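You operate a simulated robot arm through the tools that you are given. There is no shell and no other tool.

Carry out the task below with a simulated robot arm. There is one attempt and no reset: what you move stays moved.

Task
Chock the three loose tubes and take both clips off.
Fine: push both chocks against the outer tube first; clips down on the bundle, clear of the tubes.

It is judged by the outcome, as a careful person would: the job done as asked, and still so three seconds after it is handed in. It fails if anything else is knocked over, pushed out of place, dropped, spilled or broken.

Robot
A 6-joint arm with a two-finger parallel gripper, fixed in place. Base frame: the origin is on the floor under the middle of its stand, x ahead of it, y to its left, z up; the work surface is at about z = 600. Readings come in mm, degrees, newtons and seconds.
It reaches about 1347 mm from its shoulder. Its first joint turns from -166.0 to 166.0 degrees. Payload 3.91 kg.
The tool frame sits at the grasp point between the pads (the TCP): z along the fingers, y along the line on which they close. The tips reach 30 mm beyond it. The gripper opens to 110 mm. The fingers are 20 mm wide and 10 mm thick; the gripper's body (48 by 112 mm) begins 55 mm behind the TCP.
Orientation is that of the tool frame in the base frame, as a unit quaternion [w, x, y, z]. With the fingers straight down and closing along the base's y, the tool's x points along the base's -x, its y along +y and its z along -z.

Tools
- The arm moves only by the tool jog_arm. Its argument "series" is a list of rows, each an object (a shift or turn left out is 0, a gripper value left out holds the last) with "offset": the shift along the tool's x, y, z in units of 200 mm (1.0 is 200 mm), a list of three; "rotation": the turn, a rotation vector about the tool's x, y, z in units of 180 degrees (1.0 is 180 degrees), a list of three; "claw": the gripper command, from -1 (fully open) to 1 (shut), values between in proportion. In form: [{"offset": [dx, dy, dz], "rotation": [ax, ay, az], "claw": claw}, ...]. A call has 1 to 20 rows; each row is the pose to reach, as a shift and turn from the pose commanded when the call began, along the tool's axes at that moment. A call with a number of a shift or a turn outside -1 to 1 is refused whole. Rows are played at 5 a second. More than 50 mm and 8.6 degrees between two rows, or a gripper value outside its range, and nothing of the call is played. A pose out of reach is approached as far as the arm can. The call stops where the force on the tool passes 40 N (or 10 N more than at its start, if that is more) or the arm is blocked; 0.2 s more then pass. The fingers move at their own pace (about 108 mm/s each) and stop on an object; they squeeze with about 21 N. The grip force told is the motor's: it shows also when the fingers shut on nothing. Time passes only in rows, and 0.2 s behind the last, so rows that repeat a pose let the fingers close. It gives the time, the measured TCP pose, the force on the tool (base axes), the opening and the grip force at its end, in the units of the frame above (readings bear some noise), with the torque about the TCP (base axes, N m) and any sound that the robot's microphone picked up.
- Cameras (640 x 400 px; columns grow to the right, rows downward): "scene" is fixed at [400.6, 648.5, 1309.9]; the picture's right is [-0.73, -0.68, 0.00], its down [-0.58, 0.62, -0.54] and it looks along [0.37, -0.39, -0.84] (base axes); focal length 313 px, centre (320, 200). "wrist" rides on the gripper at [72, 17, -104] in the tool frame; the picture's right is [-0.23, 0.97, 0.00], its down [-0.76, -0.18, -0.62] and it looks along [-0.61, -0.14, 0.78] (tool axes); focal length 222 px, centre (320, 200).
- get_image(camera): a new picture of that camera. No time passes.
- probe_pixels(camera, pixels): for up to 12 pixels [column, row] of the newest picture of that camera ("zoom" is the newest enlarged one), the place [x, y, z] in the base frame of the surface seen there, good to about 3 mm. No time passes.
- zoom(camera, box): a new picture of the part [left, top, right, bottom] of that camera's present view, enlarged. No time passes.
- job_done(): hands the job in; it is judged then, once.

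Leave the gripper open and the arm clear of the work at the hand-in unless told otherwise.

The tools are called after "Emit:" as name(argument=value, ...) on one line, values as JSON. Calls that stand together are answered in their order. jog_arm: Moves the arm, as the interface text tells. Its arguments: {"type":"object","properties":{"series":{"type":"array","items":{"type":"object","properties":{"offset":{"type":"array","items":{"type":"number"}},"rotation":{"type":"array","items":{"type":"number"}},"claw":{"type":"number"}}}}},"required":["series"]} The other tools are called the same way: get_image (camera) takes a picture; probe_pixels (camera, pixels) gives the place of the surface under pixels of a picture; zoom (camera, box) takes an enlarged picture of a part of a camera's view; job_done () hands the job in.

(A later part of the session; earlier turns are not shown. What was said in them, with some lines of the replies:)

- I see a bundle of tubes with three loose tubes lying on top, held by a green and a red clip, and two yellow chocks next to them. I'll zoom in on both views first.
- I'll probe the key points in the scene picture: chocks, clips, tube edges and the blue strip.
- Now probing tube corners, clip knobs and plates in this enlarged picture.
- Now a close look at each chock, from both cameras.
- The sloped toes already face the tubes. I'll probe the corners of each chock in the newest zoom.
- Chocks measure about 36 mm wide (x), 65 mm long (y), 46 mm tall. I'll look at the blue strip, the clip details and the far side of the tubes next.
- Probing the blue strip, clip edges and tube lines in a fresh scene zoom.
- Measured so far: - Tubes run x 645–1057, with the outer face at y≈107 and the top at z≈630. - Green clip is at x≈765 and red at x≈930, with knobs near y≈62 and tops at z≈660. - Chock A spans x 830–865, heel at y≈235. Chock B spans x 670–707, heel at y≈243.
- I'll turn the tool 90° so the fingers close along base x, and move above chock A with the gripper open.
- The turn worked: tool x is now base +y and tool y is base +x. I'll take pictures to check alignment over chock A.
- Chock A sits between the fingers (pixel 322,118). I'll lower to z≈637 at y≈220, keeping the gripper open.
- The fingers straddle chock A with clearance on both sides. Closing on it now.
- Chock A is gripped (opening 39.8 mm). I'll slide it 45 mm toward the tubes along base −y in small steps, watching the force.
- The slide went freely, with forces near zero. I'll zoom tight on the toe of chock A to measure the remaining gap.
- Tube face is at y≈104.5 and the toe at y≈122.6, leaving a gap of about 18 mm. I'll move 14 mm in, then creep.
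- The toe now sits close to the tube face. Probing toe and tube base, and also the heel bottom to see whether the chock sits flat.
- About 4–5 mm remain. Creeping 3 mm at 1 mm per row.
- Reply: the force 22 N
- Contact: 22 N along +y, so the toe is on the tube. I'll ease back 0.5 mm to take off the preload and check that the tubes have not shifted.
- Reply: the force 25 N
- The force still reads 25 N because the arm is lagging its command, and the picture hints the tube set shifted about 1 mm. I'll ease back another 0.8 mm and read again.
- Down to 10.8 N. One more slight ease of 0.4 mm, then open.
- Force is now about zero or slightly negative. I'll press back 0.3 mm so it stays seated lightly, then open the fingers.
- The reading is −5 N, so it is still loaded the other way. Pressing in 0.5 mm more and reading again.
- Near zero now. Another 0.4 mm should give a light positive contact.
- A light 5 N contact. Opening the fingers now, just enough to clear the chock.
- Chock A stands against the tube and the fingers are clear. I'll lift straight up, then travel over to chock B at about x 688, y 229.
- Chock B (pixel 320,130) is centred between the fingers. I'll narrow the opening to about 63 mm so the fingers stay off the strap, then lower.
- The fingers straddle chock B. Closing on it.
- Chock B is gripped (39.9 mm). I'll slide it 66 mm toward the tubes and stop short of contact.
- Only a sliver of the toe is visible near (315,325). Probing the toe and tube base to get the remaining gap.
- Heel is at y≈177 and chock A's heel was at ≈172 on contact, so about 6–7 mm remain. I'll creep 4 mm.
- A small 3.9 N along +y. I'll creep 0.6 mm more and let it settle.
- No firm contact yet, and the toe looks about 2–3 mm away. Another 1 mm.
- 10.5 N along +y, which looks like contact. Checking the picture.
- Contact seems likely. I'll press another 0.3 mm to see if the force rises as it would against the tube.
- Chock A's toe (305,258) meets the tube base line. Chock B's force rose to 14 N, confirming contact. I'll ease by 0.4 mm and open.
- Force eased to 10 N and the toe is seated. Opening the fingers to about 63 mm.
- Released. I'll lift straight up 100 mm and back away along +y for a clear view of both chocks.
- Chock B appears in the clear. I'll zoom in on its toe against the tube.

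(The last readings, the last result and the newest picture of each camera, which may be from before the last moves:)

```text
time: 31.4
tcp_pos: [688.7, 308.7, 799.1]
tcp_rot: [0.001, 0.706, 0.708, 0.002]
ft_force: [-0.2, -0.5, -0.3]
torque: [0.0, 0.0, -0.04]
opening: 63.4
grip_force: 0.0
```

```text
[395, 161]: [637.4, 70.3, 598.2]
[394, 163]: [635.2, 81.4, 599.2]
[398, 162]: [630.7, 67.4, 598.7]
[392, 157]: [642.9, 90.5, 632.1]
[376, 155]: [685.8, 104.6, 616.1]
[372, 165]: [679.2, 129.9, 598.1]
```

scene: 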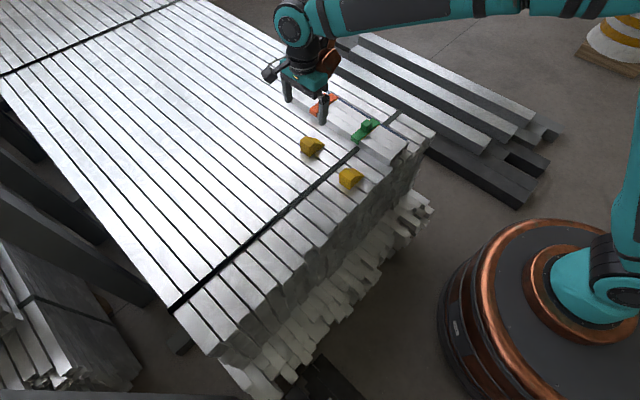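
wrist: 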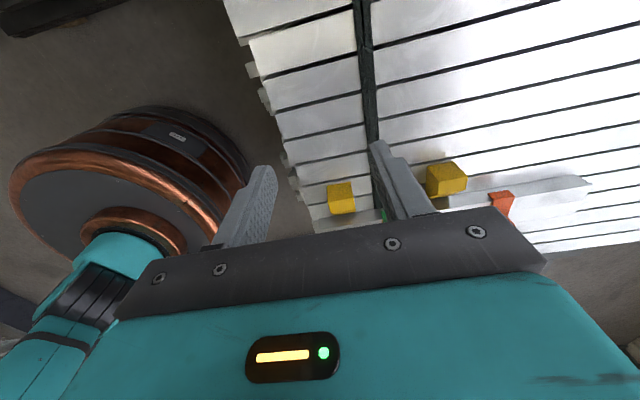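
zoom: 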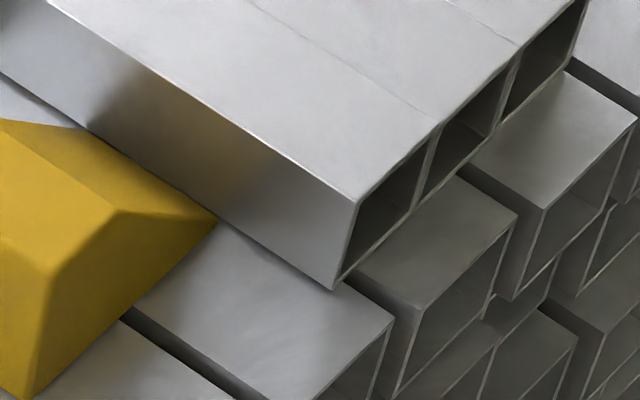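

Chock B's toe corner (215,220) meets the tube base line. The arm blocks chock A, so I'll shift 180 mm along +x at this height to see it.

Emit:
jog_arm(series=[{"offset": [0, 0.18, 0]}, {"offset": [0, 0.36, 0]}, {"offset": [0, 0.54, 0]}, {"offset": [0, 0.72, 0]}, {"offset": [0, 0.9, 0]}, {"offset": [0, 0.9, 0]}])

Emit:
zoom(camera="scene", box=[316, 115, 364, 145])

Emit:
get_image(camera="wrist")

Emit:
get_image(camera="scene")

```text
time: 32.8
tcp_pos: [868.2, 307.6, 798.4]
tcp_rot: [0.001, 0.706, 0.708, 0.001]
ft_force: [0.9, -0.3, -0.1]
torque: [0.01, -0.01, 0.0]
opening: 63.3
grip_force: 0.1
```

```text
13.33 times, centred on (340, 130) of scene
```

zoom: 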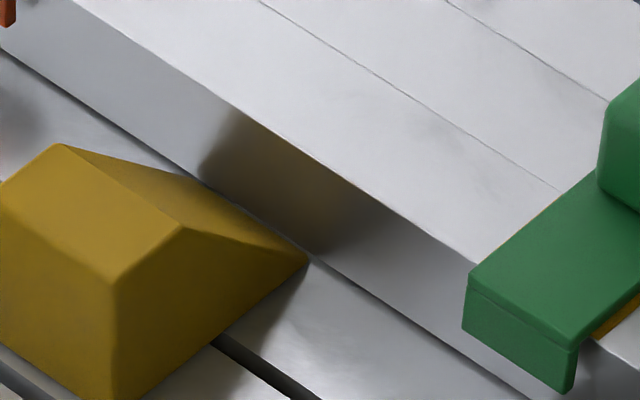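

```text
taken
```

wrist: 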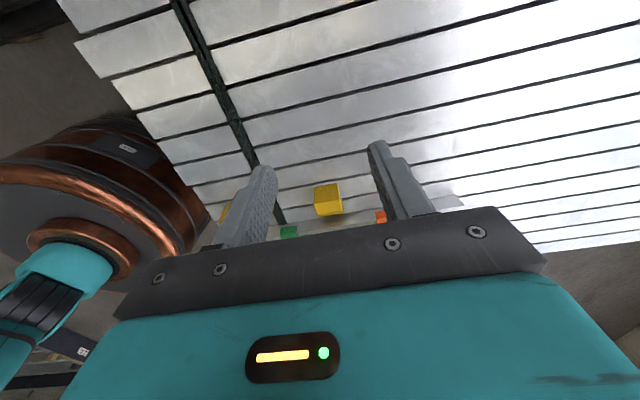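

```text
taken
```

scene: 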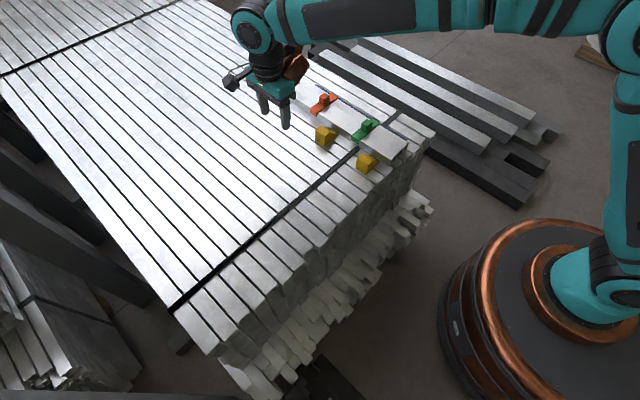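

Chock A's toe (307,260) sits on the tube base line too, so both chocks are in. Next I'll measure groove positions on the bundle to choose flat places for the clips.

Emit:
zoom(camera="scene", box=[210, 100, 354, 190])

```text
4.44 times, centred on (282, 145) of scene
```

zoom: 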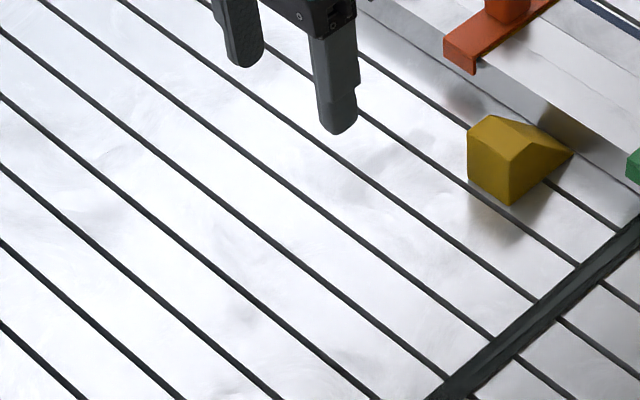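

Emit:
probe_pixels(camera="zoom", pixels=[[430, 85], [440, 170], [400, 200], [380, 255], [330, 290], [280, 320], [200, 335], [100, 340], [300, 180], [250, 250], [560, 180], [470, 300]])

Emit:
zoom(camera="scene", box=[260, 130, 324, 170])

```text
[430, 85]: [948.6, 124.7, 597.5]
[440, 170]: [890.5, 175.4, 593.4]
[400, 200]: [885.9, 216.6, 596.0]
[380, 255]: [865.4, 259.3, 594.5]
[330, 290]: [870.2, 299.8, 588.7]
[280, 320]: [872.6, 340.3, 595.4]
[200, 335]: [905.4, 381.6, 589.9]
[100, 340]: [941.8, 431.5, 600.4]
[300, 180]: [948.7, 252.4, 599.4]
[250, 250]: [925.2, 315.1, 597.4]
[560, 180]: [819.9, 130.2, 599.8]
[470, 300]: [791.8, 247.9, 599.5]
```

```text
10.00 times, centred on (292, 150) of scene
```

zoom: 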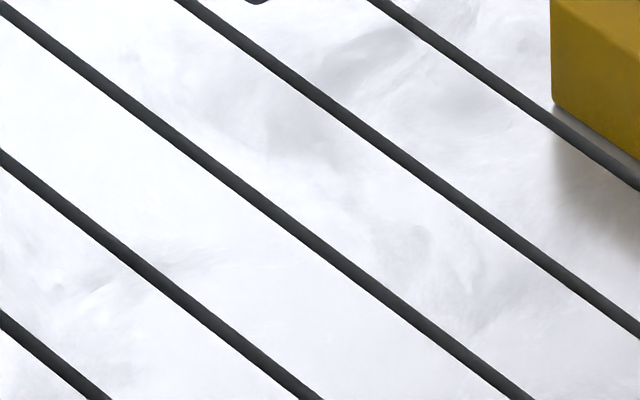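

Probing across the grooves for width and exact y.

Emit:
probe_pixels(camera="zoom", pixels=[[300, 200], [300, 212], [300, 222], [300, 232], [300, 245], [300, 68], [300, 78], [300, 90], [300, 100], [200, 288], [200, 300], [200, 315]])

```text
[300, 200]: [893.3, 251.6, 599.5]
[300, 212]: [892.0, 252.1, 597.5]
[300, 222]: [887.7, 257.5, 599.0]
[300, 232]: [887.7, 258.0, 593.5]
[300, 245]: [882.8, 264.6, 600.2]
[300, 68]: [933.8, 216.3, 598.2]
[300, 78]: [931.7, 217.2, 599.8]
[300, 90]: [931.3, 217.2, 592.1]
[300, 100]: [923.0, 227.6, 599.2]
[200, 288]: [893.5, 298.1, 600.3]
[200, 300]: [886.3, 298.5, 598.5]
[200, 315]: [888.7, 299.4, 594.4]
```

Grooves run at y≈217, 258, 299, 340, 381, about 6 mm wide. A clip centred at y≈320 would rest its end lips (±50) on flat tube tops. Now I'll travel toward the red clip, staying high.

Emit:
jog_arm(series=[{"offset": [-0.2, 0.1, 0]}, {"offset": [-0.4, 0.2, 0]}, {"offset": [-0.6, 0.3, 0]}, {"offset": [-0.8, 0.305, 0]}, {"offset": [-0.9, 0.305, 0]}, {"offset": [-0.9, 0.305, 0]}])

Emit:
get_image(camera="wrist")

Emit:
zoom(camera="scene", box=[285, 80, 413, 160])

```text
time: 34.2
tcp_pos: [929.4, 127.9, 799.9]
tcp_rot: [0.0, 0.706, 0.708, 0.001]
ft_force: [-0.1, 0.8, 0.3]
torque: [0.03, 0.02, -0.01]
opening: 63.3
grip_force: 0.1
```

```text
taken
```

wrist: 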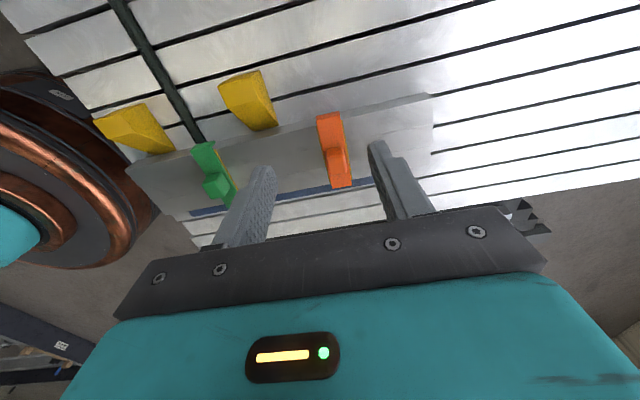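

```text
5.00 times, centred on (349, 120) of scene
```

zoom: 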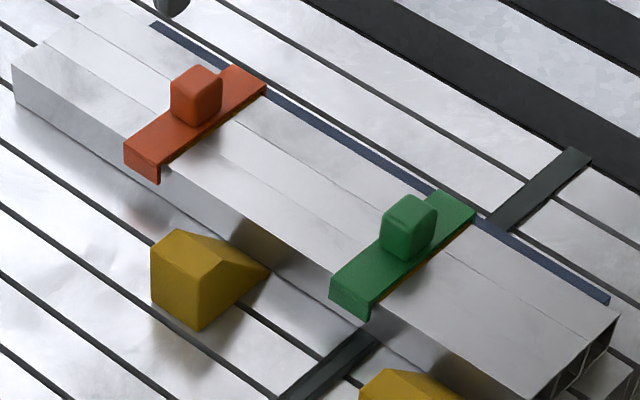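

Both clips are clear in view now. I'll zoom in on the red and green clips from the wrist and probe the knobs.

Emit:
zoom(camera="wrist", box=[295, 100, 375, 200])

Emit:
zoom(camera="scene", box=[305, 90, 345, 120])

```text
4.00 times, centred on (335, 150) of wrist
```

zoom: 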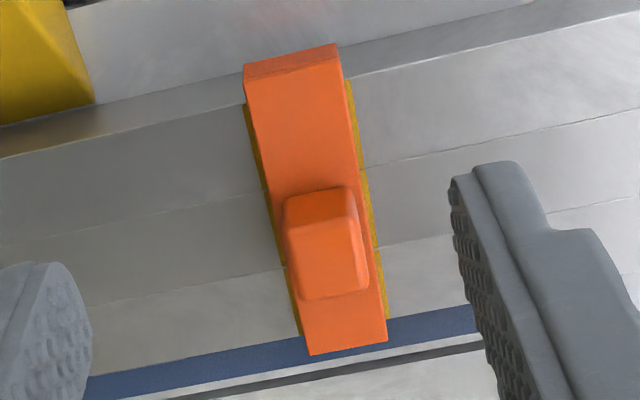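

```text
13.33 times, centred on (325, 105) of scene
```

zoom: 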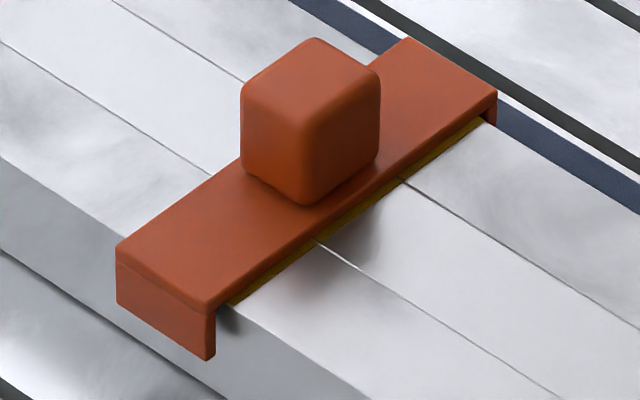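

Emit:
probe_pixels(camera="zoom", pixels=[[316, 46], [370, 78], [305, 115], [250, 92], [312, 75], [305, 195], [248, 165], [372, 158], [205, 300], [122, 250], [410, 42], [490, 95]])

Emit:
probe_pixels(camera="wrist", pixels=[[338, 150], [370, 155], [332, 165], [333, 130], [330, 116], [344, 186], [220, 187], [215, 175], [207, 150], [222, 195], [331, 158], [340, 170]])

```text
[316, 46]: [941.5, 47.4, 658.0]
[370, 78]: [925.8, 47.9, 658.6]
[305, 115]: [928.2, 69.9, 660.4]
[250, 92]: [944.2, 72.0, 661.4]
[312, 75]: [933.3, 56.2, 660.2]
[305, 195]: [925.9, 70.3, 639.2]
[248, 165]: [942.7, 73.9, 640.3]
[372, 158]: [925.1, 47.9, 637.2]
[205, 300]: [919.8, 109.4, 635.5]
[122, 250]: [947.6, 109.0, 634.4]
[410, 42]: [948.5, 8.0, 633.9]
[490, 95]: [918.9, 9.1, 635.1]
```

```text
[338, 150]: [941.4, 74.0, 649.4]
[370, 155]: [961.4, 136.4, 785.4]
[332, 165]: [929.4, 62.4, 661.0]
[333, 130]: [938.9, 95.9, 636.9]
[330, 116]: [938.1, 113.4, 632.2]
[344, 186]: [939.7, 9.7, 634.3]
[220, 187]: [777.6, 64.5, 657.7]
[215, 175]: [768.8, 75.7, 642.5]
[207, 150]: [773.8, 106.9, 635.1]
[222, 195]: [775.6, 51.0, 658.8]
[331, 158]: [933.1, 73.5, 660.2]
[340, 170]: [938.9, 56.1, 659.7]
```

Red knob is centred near (934, 60), about 20 mm wide in x, with its top at z≈660 and the plate top at z≈634.5. I'll move above it and lower to tips about 10 mm above the knob.

Emit:
jog_arm(series=[{"offset": [-0.12, 0.023, 0]}, {"offset": [-0.24, 0.023, 0.05]}, {"offset": [-0.34, 0.023, 0.15]}, {"offset": [-0.34, 0.023, 0.3]}, {"offset": [-0.34, 0.023, 0.42]}, {"offset": [-0.34, 0.023, 0.49]}, {"offset": [-0.34, 0.023, 0.49]}])

Emit:
get_image(camera="wrist")

Emit:
zoom(camera="scene", box=[280, 60, 376, 130])

```text
time: 35.8
tcp_pos: [933.5, 59.4, 701.6]
tcp_rot: [0.0, 0.706, 0.708, 0.002]
ft_force: [0.4, 0.8, 0.5]
torque: [0.03, -0.02, -0.03]
opening: 63.1
grip_force: 0.0
```

```text
taken
```

wrist: 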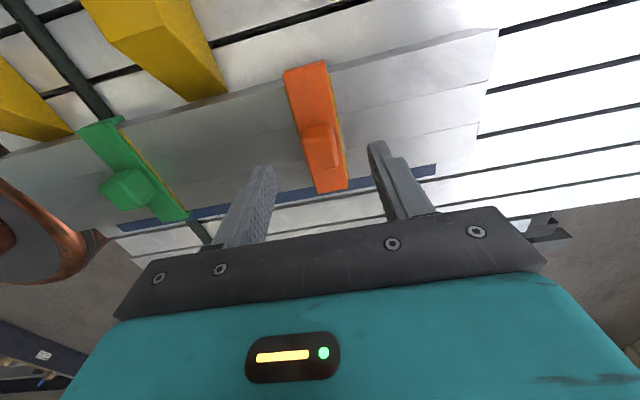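

```text
5.71 times, centred on (328, 95) of scene
```

zoom: 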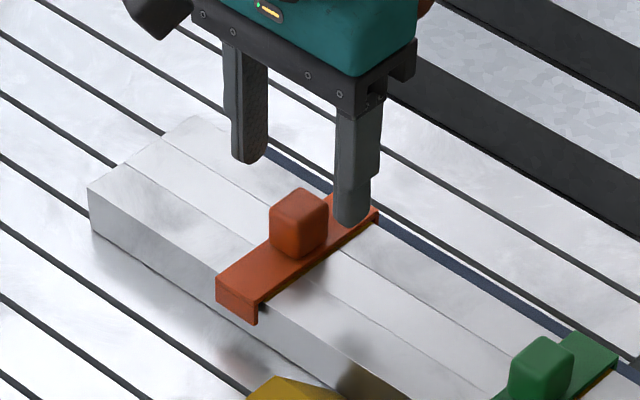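

The knob (320,145) is centred. Lowering 32 mm so the tips sit about 4 mm above the clip plate.

Emit:
jog_arm(series=[{"offset": [0, 0.0025, 0.04]}, {"offset": [0, 0.0025, 0.08]}, {"offset": [0, 0.0025, 0.12]}, {"offset": [0, 0.0025, 0.15]}, {"offset": [0, 0.0025, 0.162]}, {"offset": [0, 0.0025, 0.162]}])

Emit:
get_image(camera="wrist")

Emit:
zoom(camera="scene", box=[300, 80, 356, 120])

```text
time: 37.2
tcp_pos: [935.5, 59.2, 668.7]
tcp_rot: [-0.001, 0.706, 0.708, 0.001]
ft_force: [-0.1, 0.3, -0.5]
torque: [0.04, 0.01, 0.05]
opening: 63.4
grip_force: 0.1
```

```text
taken
```

wrist: 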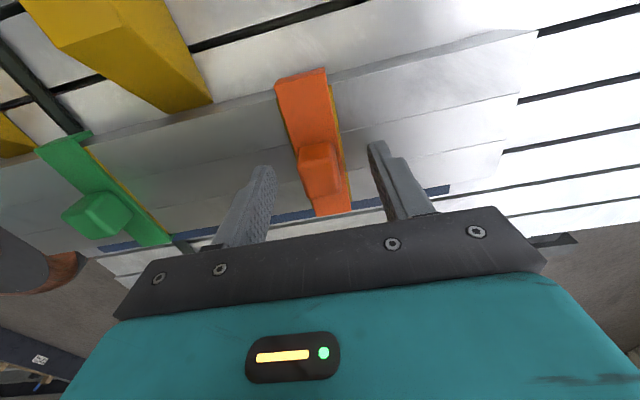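

```text
10.00 times, centred on (328, 100) of scene
```

zoom: 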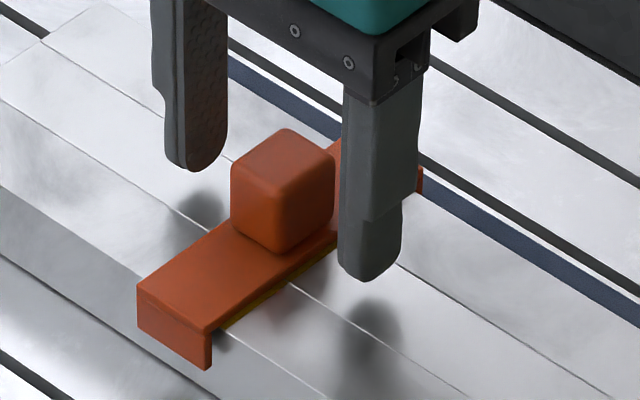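

The fingers straddle the red knob. Closing.

Emit:
jog_arm(series=[{"claw": 0.2}, {"claw": 0.4}, {"claw": 0.55}, {"claw": 1}, {"claw": 1}, {"claw": 1}])

Emit:
zoom(camera="scene", box=[300, 80, 356, 120])

```text
time: 38.6
tcp_pos: [934.3, 59.9, 667.9]
tcp_rot: [0.0, 0.706, 0.708, 0.0]
ft_force: [0.8, -0.1, 1.3]
torque: [0.03, 0.03, 0.03]
opening: 23.3
grip_force: 20.8
```

```text
10.00 times, centred on (328, 100) of scene
```

zoom: 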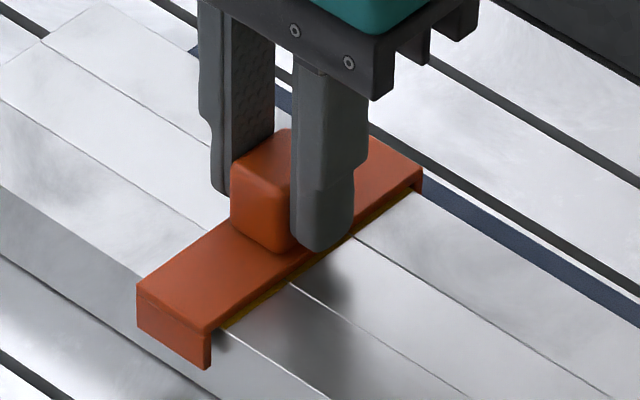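

Knob gripped at 23.3 mm. Lifting slowly, 6 mm first, watching force.

Emit:
jog_arm(series=[{"offset": [0, 0, -0.005], "claw": 1}, {"offset": [0, 0, -0.01]}, {"offset": [0, 0, -0.015]}, {"offset": [0, 0, -0.02]}, {"offset": [0, 0, -0.025]}, {"offset": [0, 0, -0.03]}, {"offset": [0, 0, -0.03]}])

Emit:
zoom(camera="scene", box=[300, 80, 356, 120])

```text
time: 40.2
tcp_pos: [934.4, 60.2, 675.1]
tcp_rot: [0.0, 0.706, 0.708, 0.002]
ft_force: [0.2, -0.5, -0.8]
torque: [0.03, -0.03, -0.02]
opening: 22.9
grip_force: 20.8
```

```text
10.00 times, centred on (328, 100) of scene
```

zoom: 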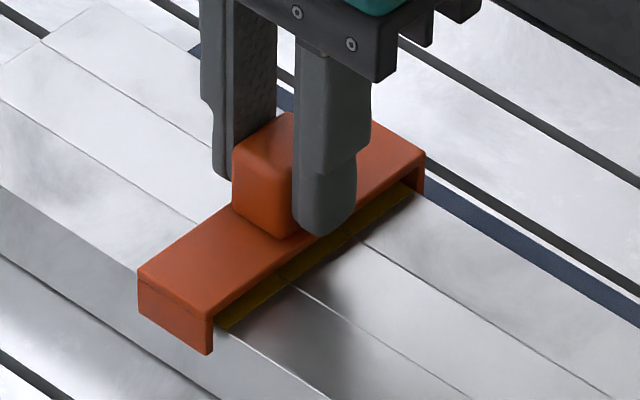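

The clip comes up level with no force. Continuing up 40 mm and checking the tubes and the grip.

Emit:
jog_arm(series=[{"offset": [0, 0, -0.015], "claw": 1}, {"offset": [0, 0, -0.03]}, {"offset": [0, 0, -0.05]}, {"offset": [0, 0, -0.07]}, {"offset": [0, 0, -0.1]}, {"offset": [0, 0, -0.14]}, {"offset": [0, 0, -0.2]}, {"offset": [0, 0, -0.25]}, {"offset": [0, 0, -0.25]}])

Emit:
zoom(camera="scene", box=[285, 70, 413, 160])

```text
time: 42.2
tcp_pos: [934.6, 59.0, 724.4]
tcp_rot: [0.0, 0.706, 0.708, 0.001]
ft_force: [-0.4, 0.2, -0.8]
torque: [0.04, -0.01, -0.03]
opening: 22.8
grip_force: 21.2
```

```text
4.44 times, centred on (349, 115) of scene
```

zoom: 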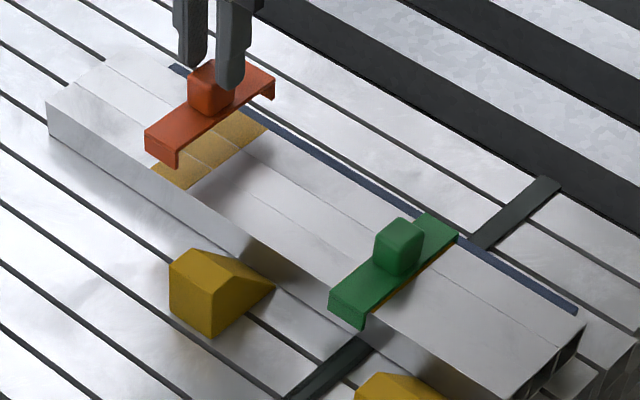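

Red clip is fully off and the tubes have not moved. The yellow bands left on the tubes look like tape. Carrying the clip along +y at this height.

Emit:
jog_arm(series=[{"offset": [0.1, 0, 0], "claw": 1}, {"offset": [0.22, 0, 0]}, {"offset": [0.34, 0, 0]}, {"offset": [0.46, 0, 0]}, {"offset": [0.58, 0, 0]}, {"offset": [0.7, 0, 0]}, {"offset": [0.82, 0, 0]}, {"offset": [0.94, 0, 0]}, {"offset": [0.94, 0, 0]}])

Emit:
jog_arm(series=[{"offset": [0.1, 0, 0], "claw": 1}, {"offset": [0.2, 0, 0]}, {"offset": [0.3, 0, 0]}, {"offset": [0.365, 0, 0]}, {"offset": [0.365, 0, 0.1]}, {"offset": [0.365, 0, 0.2]}, {"offset": [0.365, 0, 0.27]}, {"offset": [0.365, 0, 0.31]}, {"offset": [0.365, 0, 0.31]}])

Emit:
zoom(camera="scene", box=[200, 80, 328, 160])

```text
time: 44.2
tcp_pos: [935.2, 248.9, 724.9]
tcp_rot: [0.0, 0.706, 0.708, 0.002]
ft_force: [0.4, 0.4, -0.4]
torque: [-0.01, -0.03, -0.02]
opening: 22.9
grip_force: 21.1
```

```text
time: 46.2
tcp_pos: [933.5, 320.1, 663.8]
tcp_rot: [0.001, 0.707, 0.707, 0.002]
ft_force: [1.0, 1.2, 18.0]
torque: [0.06, -0.09, 0.02]
opening: 22.9
grip_force: 20.3
```

```text
5.00 times, centred on (264, 120) of scene
```

zoom: 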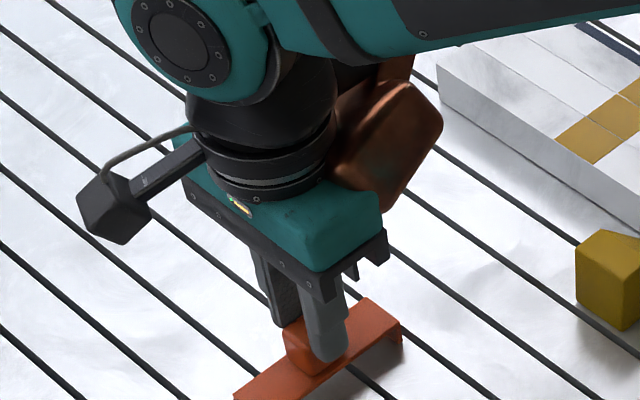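

18 N upward at TCP z≈664, so the clip has touched down a bit earlier than I estimated. I'll look closer before releasing.

Emit:
get_image(camera="wrist")

Emit:
zoom(camera="scene", box=[235, 130, 299, 180])

```text
taken
```

wrist: 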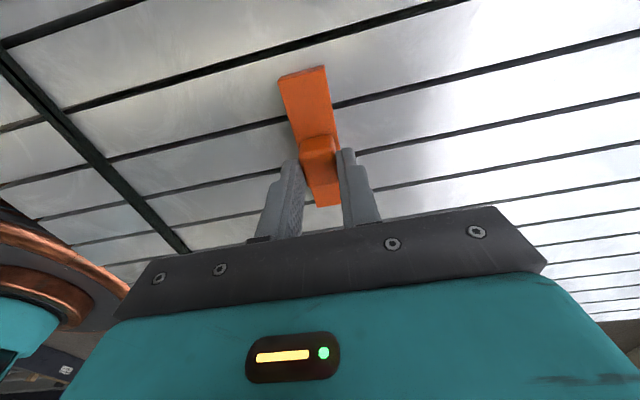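

```text
8.00 times, centred on (267, 155) of scene
```

zoom: 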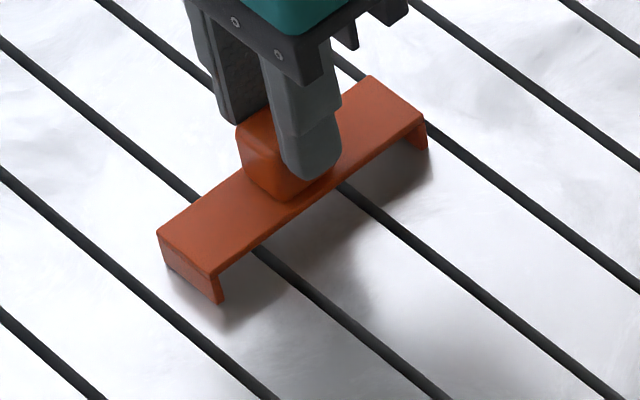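

Emit:
probe_pixels(camera="zoom", pixels=[[215, 265], [165, 235], [375, 82], [420, 115], [217, 298], [222, 310], [424, 145], [428, 158], [200, 285], [250, 330], [418, 138], [205, 270]])

```text
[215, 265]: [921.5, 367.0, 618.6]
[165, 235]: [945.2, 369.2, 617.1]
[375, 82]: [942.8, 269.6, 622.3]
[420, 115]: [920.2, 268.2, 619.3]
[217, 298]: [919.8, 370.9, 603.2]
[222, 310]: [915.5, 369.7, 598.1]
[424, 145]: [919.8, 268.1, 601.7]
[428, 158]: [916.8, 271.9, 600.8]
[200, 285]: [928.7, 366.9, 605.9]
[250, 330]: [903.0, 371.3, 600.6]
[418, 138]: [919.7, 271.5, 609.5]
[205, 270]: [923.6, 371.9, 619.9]
```

Plate top is now at z≈619 and both lips are at z≈600–603, so the clip stands on the bundle with both feet. It had slid about 10 mm in the pads on the way. I'll relieve 1 mm of downward push, then open.

Emit:
jog_arm(series=[{"offset": [0, 0, -0.005], "claw": 1}, {"offset": [0, 0, -0.005]}])

```text
time: 46.8
tcp_pos: [934.0, 320.3, 665.4]
tcp_rot: [0.0, 0.706, 0.709, 0.001]
ft_force: [2.0, 2.1, 12.8]
torque: [0.2, -0.05, -0.02]
opening: 23.0
grip_force: 20.9
```

Emit:
jog_arm(series=[{"offset": [0, 0, -0.004], "claw": 1}, {"offset": [0, 0, -0.004]}, {"offset": [0, 0, -0.004]}])

```text
time: 47.6
tcp_pos: [934.2, 320.3, 664.3]
tcp_rot: [0.0, 0.707, 0.708, 0.001]
ft_force: [-0.3, 0.3, 1.7]
torque: [0.01, 0.04, 0.01]
opening: 23.2
grip_force: 21.4
```

The downward push is gone (1.7 N). Opening the fingers and lifting clear.

Emit:
jog_arm(series=[{"claw": 0.45}, {"claw": 0.3}, {"claw": 0.1}, {"claw": -0.15}, {"claw": -0.15}])

Emit:
zoom(camera="scene", box=[235, 130, 299, 180])

```text
time: 48.8
tcp_pos: [934.0, 321.4, 665.1]
tcp_rot: [0.0, 0.706, 0.708, 0.001]
ft_force: [0.1, 0.0, -0.7]
torque: [-0.01, 0.04, -0.01]
opening: 63.1
grip_force: 0.1
```

```text
8.00 times, centred on (267, 155) of scene
```

zoom: 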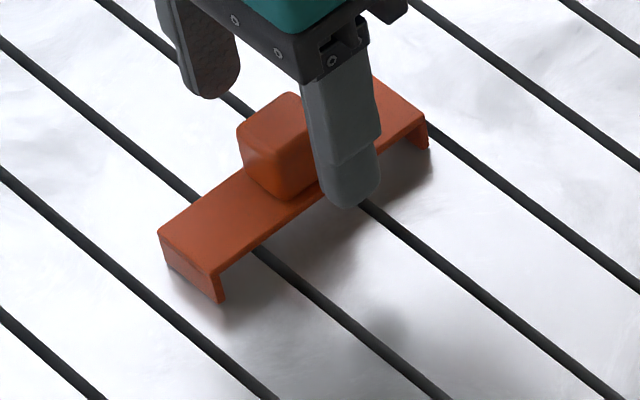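

The red clip stands freely on the bundle. I'll lift 100 mm and head to the green clip in two stages.

Emit:
jog_arm(series=[{"offset": [0, 0, -0.1]}, {"offset": [0, 0, -0.25]}, {"offset": [0, 0, -0.4]}, {"offset": [0, 0, -0.5]}, {"offset": [-0.15, -0.1, -0.55]}, {"offset": [-0.3, -0.25, -0.6]}, {"offset": [-0.45, -0.4, -0.6]}, {"offset": [-0.6, -0.55, -0.6]}, {"offset": [-0.75, -0.7, -0.6]}, {"offset": [-0.9, -0.84, -0.6]}, {"offset": [-0.9, -0.84, -0.6]}])

Emit:
get_image(camera="wrist")

Emit:
get_image(camera="scene")

Emit:
zoom(camera="scene", box=[345, 110, 385, 140])

```text
time: 51.2
tcp_pos: [764.8, 140.6, 783.2]
tcp_rot: [0.001, 0.706, 0.708, 0.002]
ft_force: [0.8, 0.3, -0.6]
torque: [-0.01, -0.01, 0.0]
opening: 63.2
grip_force: 0.1
```

```text
taken
```

wrist: 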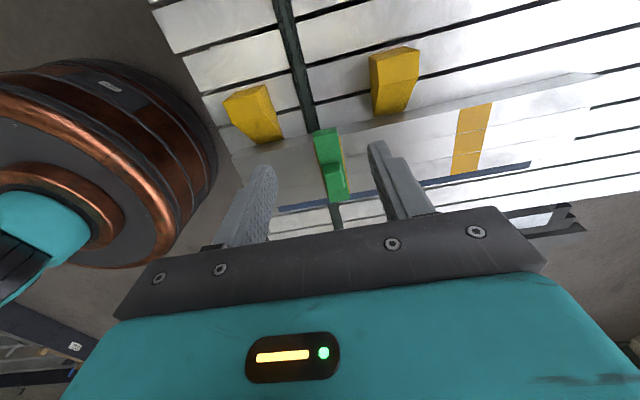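

```text
taken
```

scene: 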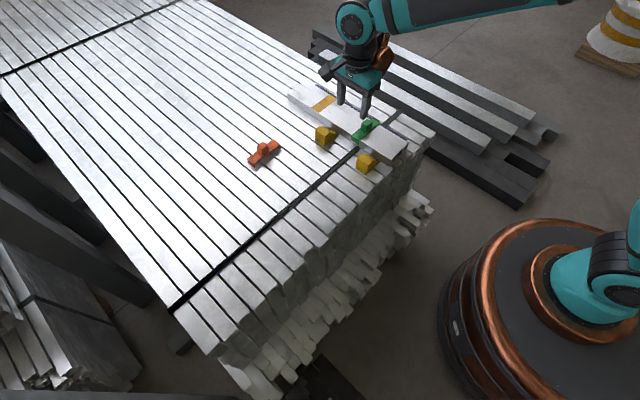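

```text
13.33 times, centred on (365, 125) of scene
```

zoom: 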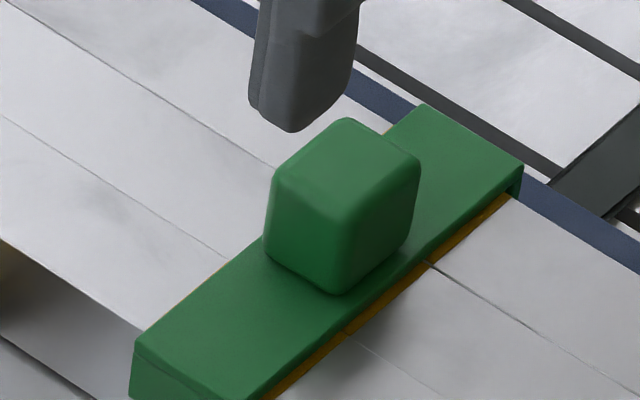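

Red clip rests at pixel (264,152), well clear. Probing the green knob.

Emit:
probe_pixels(camera="zoom", pixels=[[345, 125], [412, 160], [342, 205], [278, 180], [345, 165], [340, 285], [272, 255], [405, 245], [255, 390], [140, 345], [425, 110], [515, 165]])

```text
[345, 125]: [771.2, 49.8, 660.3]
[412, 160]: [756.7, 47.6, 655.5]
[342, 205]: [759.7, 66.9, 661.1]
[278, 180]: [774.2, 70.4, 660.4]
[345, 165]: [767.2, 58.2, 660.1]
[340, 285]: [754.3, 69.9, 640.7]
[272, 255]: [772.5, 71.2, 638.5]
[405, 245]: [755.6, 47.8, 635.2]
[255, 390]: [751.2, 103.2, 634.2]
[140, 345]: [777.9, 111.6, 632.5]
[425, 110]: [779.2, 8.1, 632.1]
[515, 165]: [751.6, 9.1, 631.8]
```

Green knob is centred at about (765, 59.5). Moving over it and lowering to just above.

Emit:
jog_arm(series=[{"offset": [-0.15, 0.001, 0]}, {"offset": [-0.3, 0.001, 0.05]}, {"offset": [-0.405, 0.001, 0.15]}, {"offset": [-0.405, 0.001, 0.28]}, {"offset": [-0.405, 0.001, 0.38]}, {"offset": [-0.405, 0.001, 0.41]}, {"offset": [-0.405, 0.001, 0.41]}])

Emit:
get_image(camera="wrist")

Emit:
zoom(camera="scene", box=[330, 95, 410, 145])

```text
time: 52.8
tcp_pos: [765.8, 59.6, 701.4]
tcp_rot: [0.0, 0.706, 0.708, 0.001]
ft_force: [-0.5, -0.2, 0.8]
torque: [0.03, 0.01, -0.01]
opening: 63.5
grip_force: 0.1
```

```text
taken
```

wrist: 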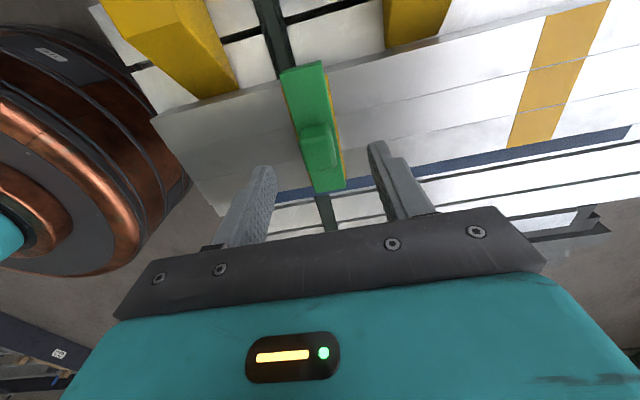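

```text
8.00 times, centred on (370, 120) of scene
```

zoom: 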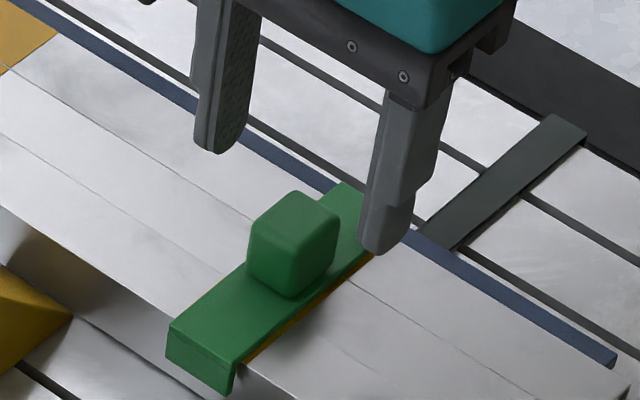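

The knob is centred (pixel 320,140). Lowering about 35 mm so the tips end 2 mm above the plate for a deeper grip.

Emit:
jog_arm(series=[{"offset": [0, -0.002, 0.05]}, {"offset": [0, -0.002, 0.1]}, {"offset": [0, -0.002, 0.14]}, {"offset": [0, -0.002, 0.165]}, {"offset": [0, -0.002, 0.174]}, {"offset": [0, -0.002, 0.174]}])

Emit:
zoom(camera="scene", box=[340, 100, 396, 140])

```text
time: 54.2
tcp_pos: [765.3, 58.7, 667.8]
tcp_rot: [0.0, 0.707, 0.708, 0.002]
ft_force: [0.7, 0.3, -0.2]
torque: [0.05, -0.01, 0.03]
opening: 63.4
grip_force: 0.1
```

```text
10.00 times, centred on (368, 120) of scene
```

zoom: 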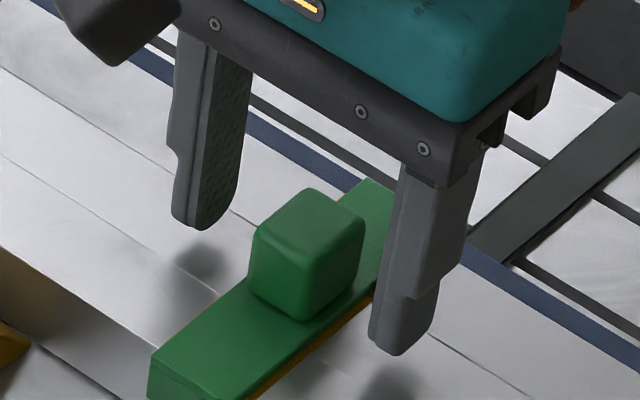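

The fingers straddle the green knob with clearance. Closing.

Emit:
jog_arm(series=[{"claw": 0.2}, {"claw": 0.4}, {"claw": 0.55}, {"claw": 1}, {"claw": 1}, {"claw": 1}])

Emit:
zoom(camera="scene", box=[340, 100, 396, 140])

```text
time: 55.6
tcp_pos: [766.9, 59.2, 667.8]
tcp_rot: [0.0, 0.707, 0.708, 0.001]
ft_force: [-0.3, 0.7, 0.0]
torque: [-0.02, 0.03, -0.01]
opening: 23.3
grip_force: 20.6
```

```text
10.00 times, centred on (368, 120) of scene
```

zoom: 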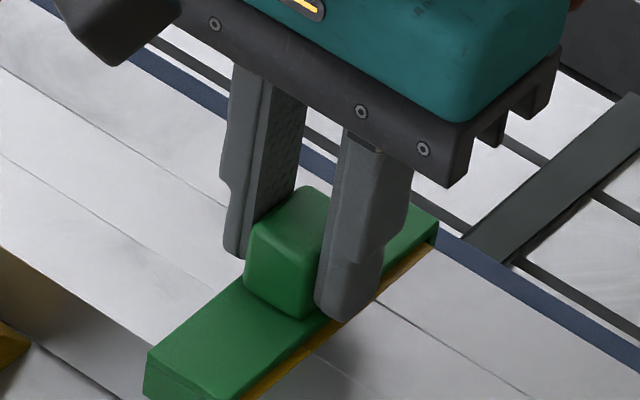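

Gripped at 23.3 mm. Lifting slowly, straight up.

Emit:
jog_arm(series=[{"offset": [0, 0, -0.005], "claw": 1}, {"offset": [0, 0, -0.015]}, {"offset": [0, 0, -0.03]}, {"offset": [0, 0, -0.05]}, {"offset": [0, 0, -0.08]}, {"offset": [0, 0, -0.11]}, {"offset": [0, 0, -0.15]}, {"offset": [0, 0, -0.2]}, {"offset": [0, 0, -0.25]}, {"offset": [0, 0, -0.28]}, {"offset": [0, 0, -0.28]}])

Emit:
zoom(camera="scene", box=[290, 75, 418, 175])

```text
time: 58.0
tcp_pos: [767.6, 59.8, 723.5]
tcp_rot: [0.0, 0.706, 0.708, 0.001]
ft_force: [-0.2, 0.5, -0.8]
torque: [-0.01, 0.01, -0.01]
opening: 23.2
grip_force: 21.6
```

```text
4.00 times, centred on (354, 125) of scene
```

zoom: 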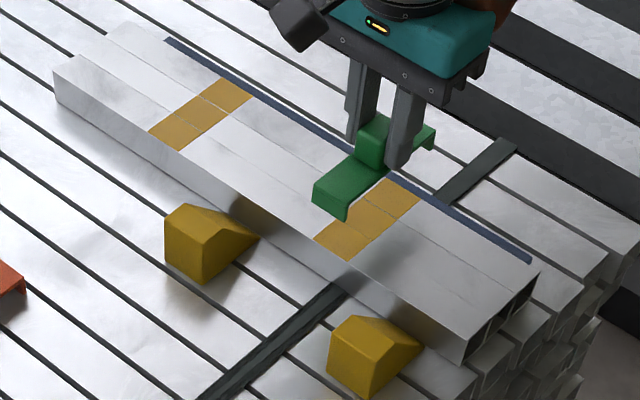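

The green clip is off; tubes and chocks are still in place. I'll carry it +y in the lane at x≈767 between the chocks, a little higher.

Emit:
jog_arm(series=[{"offset": [0.05, 0, -0.05], "claw": 1}, {"offset": [0.13, 0, -0.1]}, {"offset": [0.23, 0, -0.1]}, {"offset": [0.34, 0, -0.1]}, {"offset": [0.46, 0, -0.1]}, {"offset": [0.58, 0, -0.1]}, {"offset": [0.7, 0, -0.1]}, {"offset": [0.82, 0, -0.1]}, {"offset": [0.92, 0, -0.1]}, {"offset": [0.98, 0, -0.1]}, {"offset": [0.98, 0, -0.1]}])

Emit:
jog_arm(series=[{"offset": [0.05, 0.06, 0], "claw": 1}, {"offset": [0.13, 0.15, 0]}, {"offset": [0.22, 0.25, 0]}, {"offset": [0.29, 0.33, 0]}, {"offset": [0.325, 0.36, 0.05]}, {"offset": [0.325, 0.36, 0.13]}, {"offset": [0.325, 0.36, 0.2]}, {"offset": [0.325, 0.36, 0.25]}, {"offset": [0.325, 0.36, 0.28]}, {"offset": [0.325, 0.36, 0.28]}])

Emit:
zoom(camera="scene", box=[235, 120, 331, 190])

```text
time: 60.4
tcp_pos: [765.8, 255.4, 743.0]
tcp_rot: [0.0, 0.707, 0.708, 0.001]
ft_force: [0.2, 0.5, -0.3]
torque: [0.03, -0.02, -0.01]
opening: 22.9
grip_force: 21.1
```

```text
time: 62.6
tcp_pos: [837.7, 321.4, 687.9]
tcp_rot: [-0.001, 0.707, 0.707, 0.001]
ft_force: [0.4, -0.8, -0.6]
torque: [-0.02, 0.01, -0.03]
opening: 23.1
grip_force: 21.2
```

```text
5.71 times, centred on (283, 155) of scene
```

zoom: 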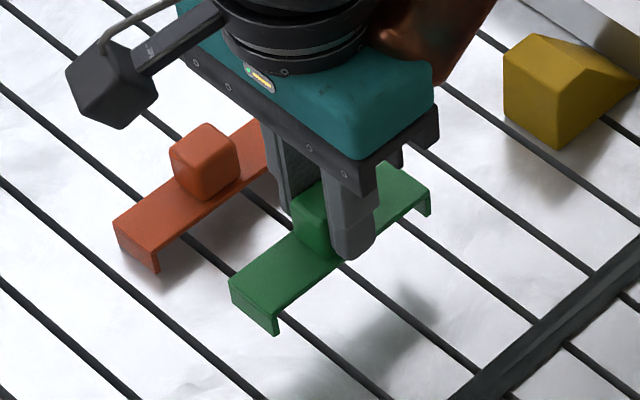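

The green clip hangs above its spot with the red clip alongside, about 70 mm away. Probing its height and lips before the final descent.

Emit:
probe_pixels(camera="zoom", pixels=[[275, 310], [235, 282], [425, 195], [275, 328], [430, 212], [300, 260], [395, 170], [255, 315]])

```text
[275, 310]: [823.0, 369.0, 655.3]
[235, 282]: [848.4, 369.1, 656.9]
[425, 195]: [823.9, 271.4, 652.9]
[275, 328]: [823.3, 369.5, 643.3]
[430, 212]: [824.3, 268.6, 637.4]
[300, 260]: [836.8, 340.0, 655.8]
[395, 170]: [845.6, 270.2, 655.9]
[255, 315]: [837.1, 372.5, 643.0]
```

No slip this time: plate top is at 655.5, and it needs about 36 mm more. I'll descend 30 mm smoothly, then creep.

Emit:
jog_arm(series=[{"offset": [0, 0, 0.03], "claw": 1}, {"offset": [0, 0, 0.06]}, {"offset": [0, 0, 0.09]}, {"offset": [0, 0, 0.115]}, {"offset": [0, 0, 0.135]}, {"offset": [0, 0, 0.15]}, {"offset": [0, 0, 0.15]}])

```text
time: 64.2
tcp_pos: [838.1, 319.6, 657.4]
tcp_rot: [0.0, 0.706, 0.708, 0.001]
ft_force: [0.2, 0.2, -0.1]
torque: [0.01, -0.01, 0.03]
opening: 23.0
grip_force: 20.8
```

Emit:
jog_arm(series=[{"offset": [0, 0, 0.005], "claw": 1}, {"offset": [0, 0, 0.01]}, {"offset": [0, 0, 0.015]}, {"offset": [0, 0, 0.02]}, {"offset": [0, 0, 0.02]}])

Emit:
zoom(camera="scene", box=[255, 135, 319, 185])

```text
time: 65.4
tcp_pos: [839.3, 319.9, 653.2]
tcp_rot: [0.0, 0.706, 0.708, 0.002]
ft_force: [1.0, -0.8, -0.1]
torque: [0.0, -0.04, 0.0]
opening: 23.0
grip_force: 20.8
```

```text
8.00 times, centred on (287, 160) of scene
```

zoom: 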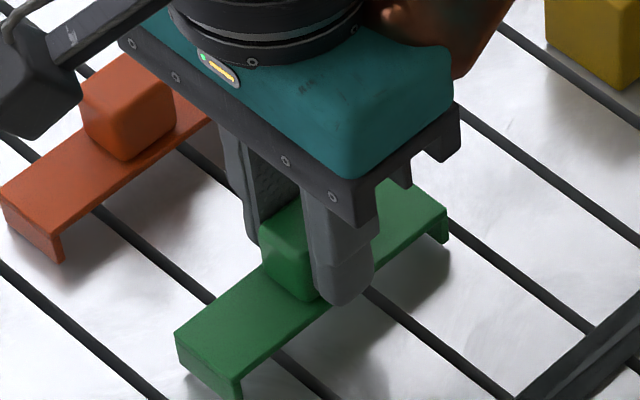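

Still no contact. Creeping 2 mm more.

Emit:
jog_arm(series=[{"offset": [0, 0, 0.004], "claw": 1}, {"offset": [0, 0, 0.007]}, {"offset": [0, 0, 0.01]}, {"offset": [0, 0, 0.01]}])

```text
time: 66.4
tcp_pos: [838.1, 320.7, 651.0]
tcp_rot: [0.0, 0.706, 0.708, 0.003]
ft_force: [0.1, -0.1, 0.2]
torque: [0.0, 0.0, -0.01]
opening: 23.5
grip_force: 21.1
```

Emit:
jog_arm(series=[{"offset": [0, 0, 0.003], "claw": 1}, {"offset": [0, 0, 0.006]}, {"offset": [0, 0, 0.006]}])

Emit:
zoom(camera="scene", box=[255, 140, 319, 190])

```text
time: 67.2
tcp_pos: [837.9, 321.2, 651.6]
tcp_rot: [0.001, 0.706, 0.708, 0.001]
ft_force: [-0.6, -1.0, 7.2]
torque: [-0.35, 0.0, 0.01]
opening: 23.1
grip_force: 21.2
```

```text
8.00 times, centred on (287, 165) of scene
```

zoom: 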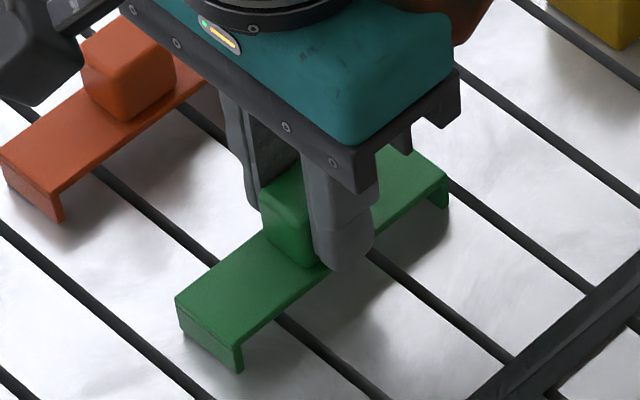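

7 N with a torque about x: the lip at the −y end has touched first. Lowering another 0.6 mm to bring down the other foot.

Emit:
jog_arm(series=[{"offset": [0, 0, 0.003], "claw": 1}, {"offset": [0, 0, 0.003]}, {"offset": [0, 0, 0.003]}])

Emit:
probe_pixels(camera="zoom", pixels=[[238, 365], [240, 340], [445, 200], [443, 185], [182, 305], [405, 155], [240, 375], [447, 212]])

```text
time: 68.0
tcp_pos: [837.9, 320.4, 650.8]
tcp_rot: [0.0, 0.706, 0.708, 0.001]
ft_force: [2.1, 1.9, 11.5]
torque: [-0.54, -0.06, 0.1]
opening: 23.0
grip_force: 21.0
```

```text
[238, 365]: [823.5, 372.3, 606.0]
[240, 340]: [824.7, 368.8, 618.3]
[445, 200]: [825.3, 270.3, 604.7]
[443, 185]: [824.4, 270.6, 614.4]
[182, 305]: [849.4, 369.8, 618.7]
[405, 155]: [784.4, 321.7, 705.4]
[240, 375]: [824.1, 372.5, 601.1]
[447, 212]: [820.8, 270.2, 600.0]
```

Plate height 618 matches the resting red clip, so any remaining gap is under 1 mm. Opening gently now.

Emit:
jog_arm(series=[{"offset": [0, 0, -0.002], "claw": 1}, {"offset": [0, 0, -0.002], "claw": 0.55}, {"offset": [0, 0, -0.002], "claw": 0.45}, {"offset": [0, 0, -0.002], "claw": 0.2}, {"offset": [0, 0, -0.002], "claw": -0.1}, {"offset": [0, 0, -0.002], "claw": -0.1}])

Emit:
zoom(camera="scene", box=[245, 130, 325, 190])

```text
time: 69.4
tcp_pos: [837.9, 321.3, 651.0]
tcp_rot: [0.001, 0.706, 0.708, 0.001]
ft_force: [1.3, -0.2, -0.3]
torque: [0.04, -0.02, 0.03]
opening: 60.4
grip_force: 0.1
```

```text
6.67 times, centred on (285, 160) of scene
```

zoom: 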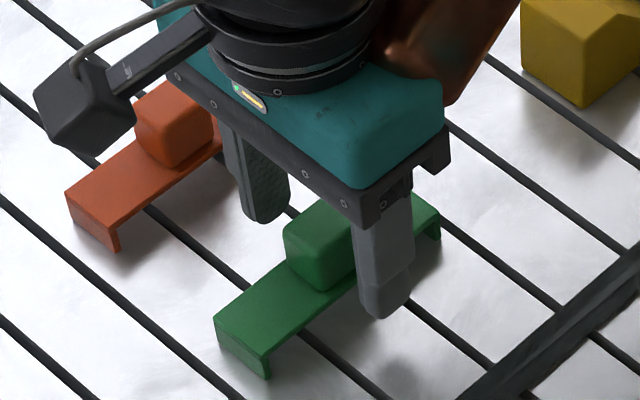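

The green clip stands on the bundle. Lifting straight up 190 mm, clear of everything.

Emit:
jog_arm(series=[{"offset": [0, 0, -0.06], "claw": -0.1}, {"offset": [0, 0, -0.16]}, {"offset": [0, 0, -0.3]}, {"offset": [0, 0, -0.5]}, {"offset": [0, 0, -0.7]}, {"offset": [0, 0, -0.9]}, {"offset": [0.1, 0, -1.0], "claw": -1}, {"offset": [0.3, 0, -1.0]}, {"offset": [0.5, 0, -1.0]}, {"offset": [0.5, 0, -1.0]}])

Emit:
get_image(camera="scene")

Emit:
get_image(camera="wrist")

```text
time: 71.6
tcp_pos: [838.3, 420.2, 849.2]
tcp_rot: [0.0, 0.707, 0.708, 0.002]
ft_force: [0.0, 0.1, 0.4]
torque: [0.0, 0.0, -0.02]
opening: 109.8
grip_force: 0.1
```

```text
taken
```

scene: 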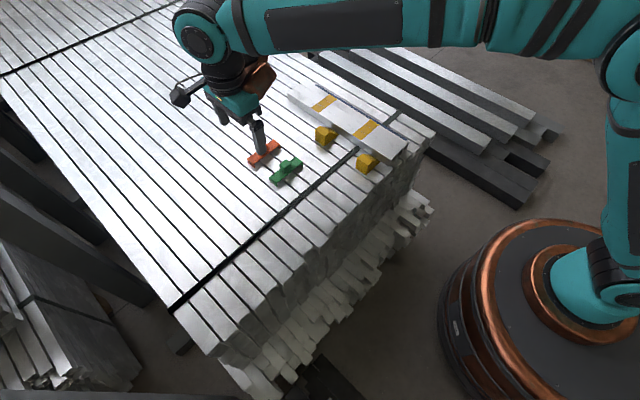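

```text
taken
```

wrist: 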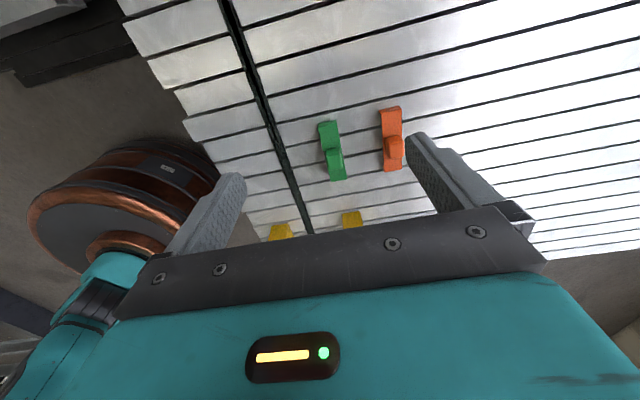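

The arm is clear with the gripper open. I'll check the final state of tubes, chocks and clips close up.

Emit:
zoom(camera="scene", box=[280, 75, 424, 180])

Emit:
zoom(camera="scene", box=[312, 110, 396, 175])

Emit:
zoom(camera="scene", box=[240, 130, 312, 190])

```text
3.81 times, centred on (352, 128) of scene
```

zoom: 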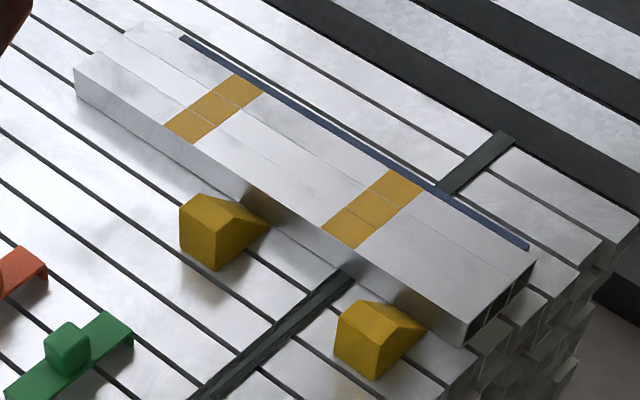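

```text
6.15 times, centred on (354, 142) of scene
```

zoom: 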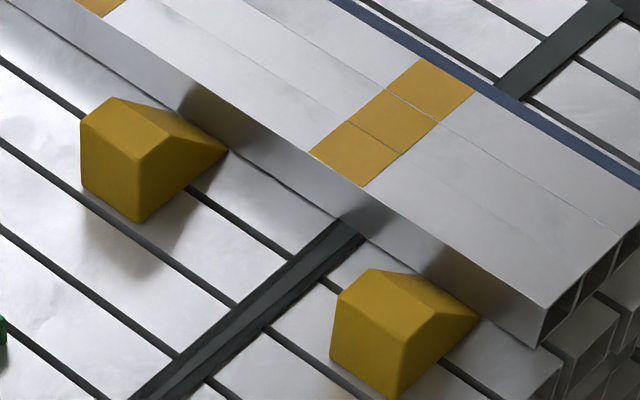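

```text
6.67 times, centred on (276, 160) of scene
```

zoom: 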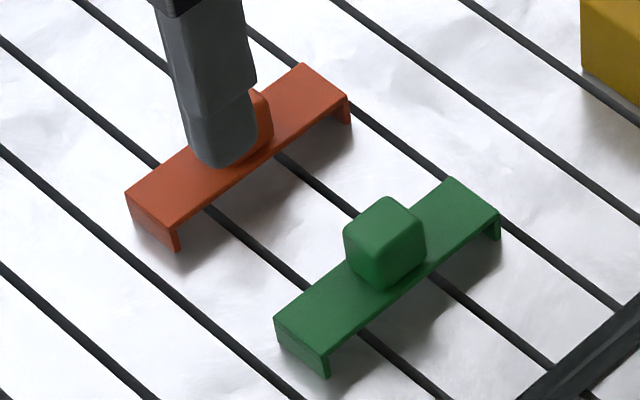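

Everything looks right. One last tight check of both chock toes against the tube base.

Emit:
zoom(camera="scene", box=[328, 120, 360, 140])

Emit:
zoom(camera="scene", box=[368, 148, 400, 168])

```text
16.00 times, centred on (344, 130) of scene
```

zoom: 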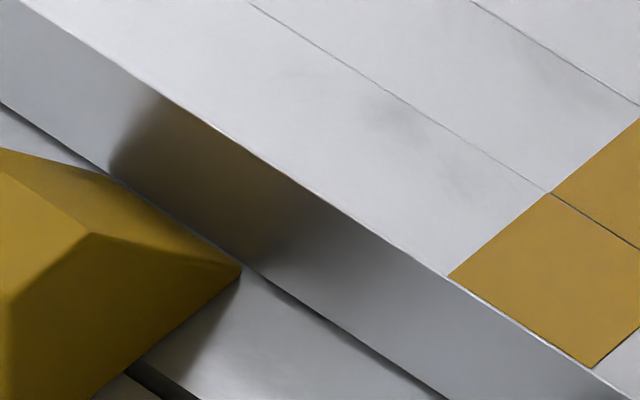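

```text
16.00 times, centred on (384, 158) of scene
```

zoom: 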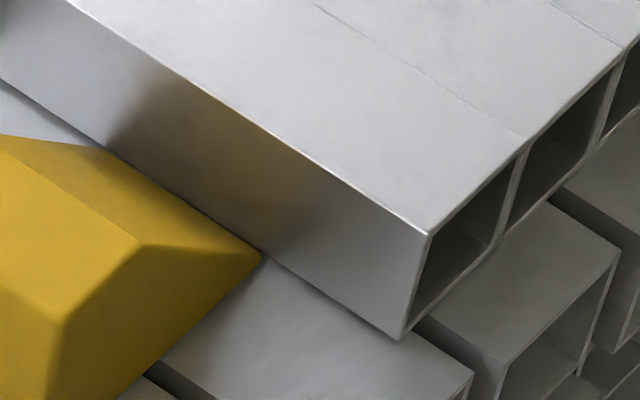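

Both toe edges lie along the base of the outer tube, and the three tubes sit together unmoved. Both clips stand on the bundle away from the tubes. The gripper is open and well above everything, so I'm handing in.

Emit:
job_done()

```text
The job is handed in.
```

The job is done and handed in: both chocks are against the outer tube, and both clips are off.

- **Chocks:** I pushed both in before touching either clip. The last close-up shows each toe edge sitting along the base of the outer tube.
- **Tubes:** Pushing the first chock in peaked at about 25 N and appeared to shift the tube set by roughly 1 mm. The tubes did not visibly move when the clips came off.
- **Clips:** Both stand upright on the bundle at about y = 320, well clear of the tubes and of each other. The red clip slid about 10 mm in the gripper on the way and touched down earlier than expected, but it was not dropped.
- **Arm:** The gripper is open and about 220 mm above the bundle.
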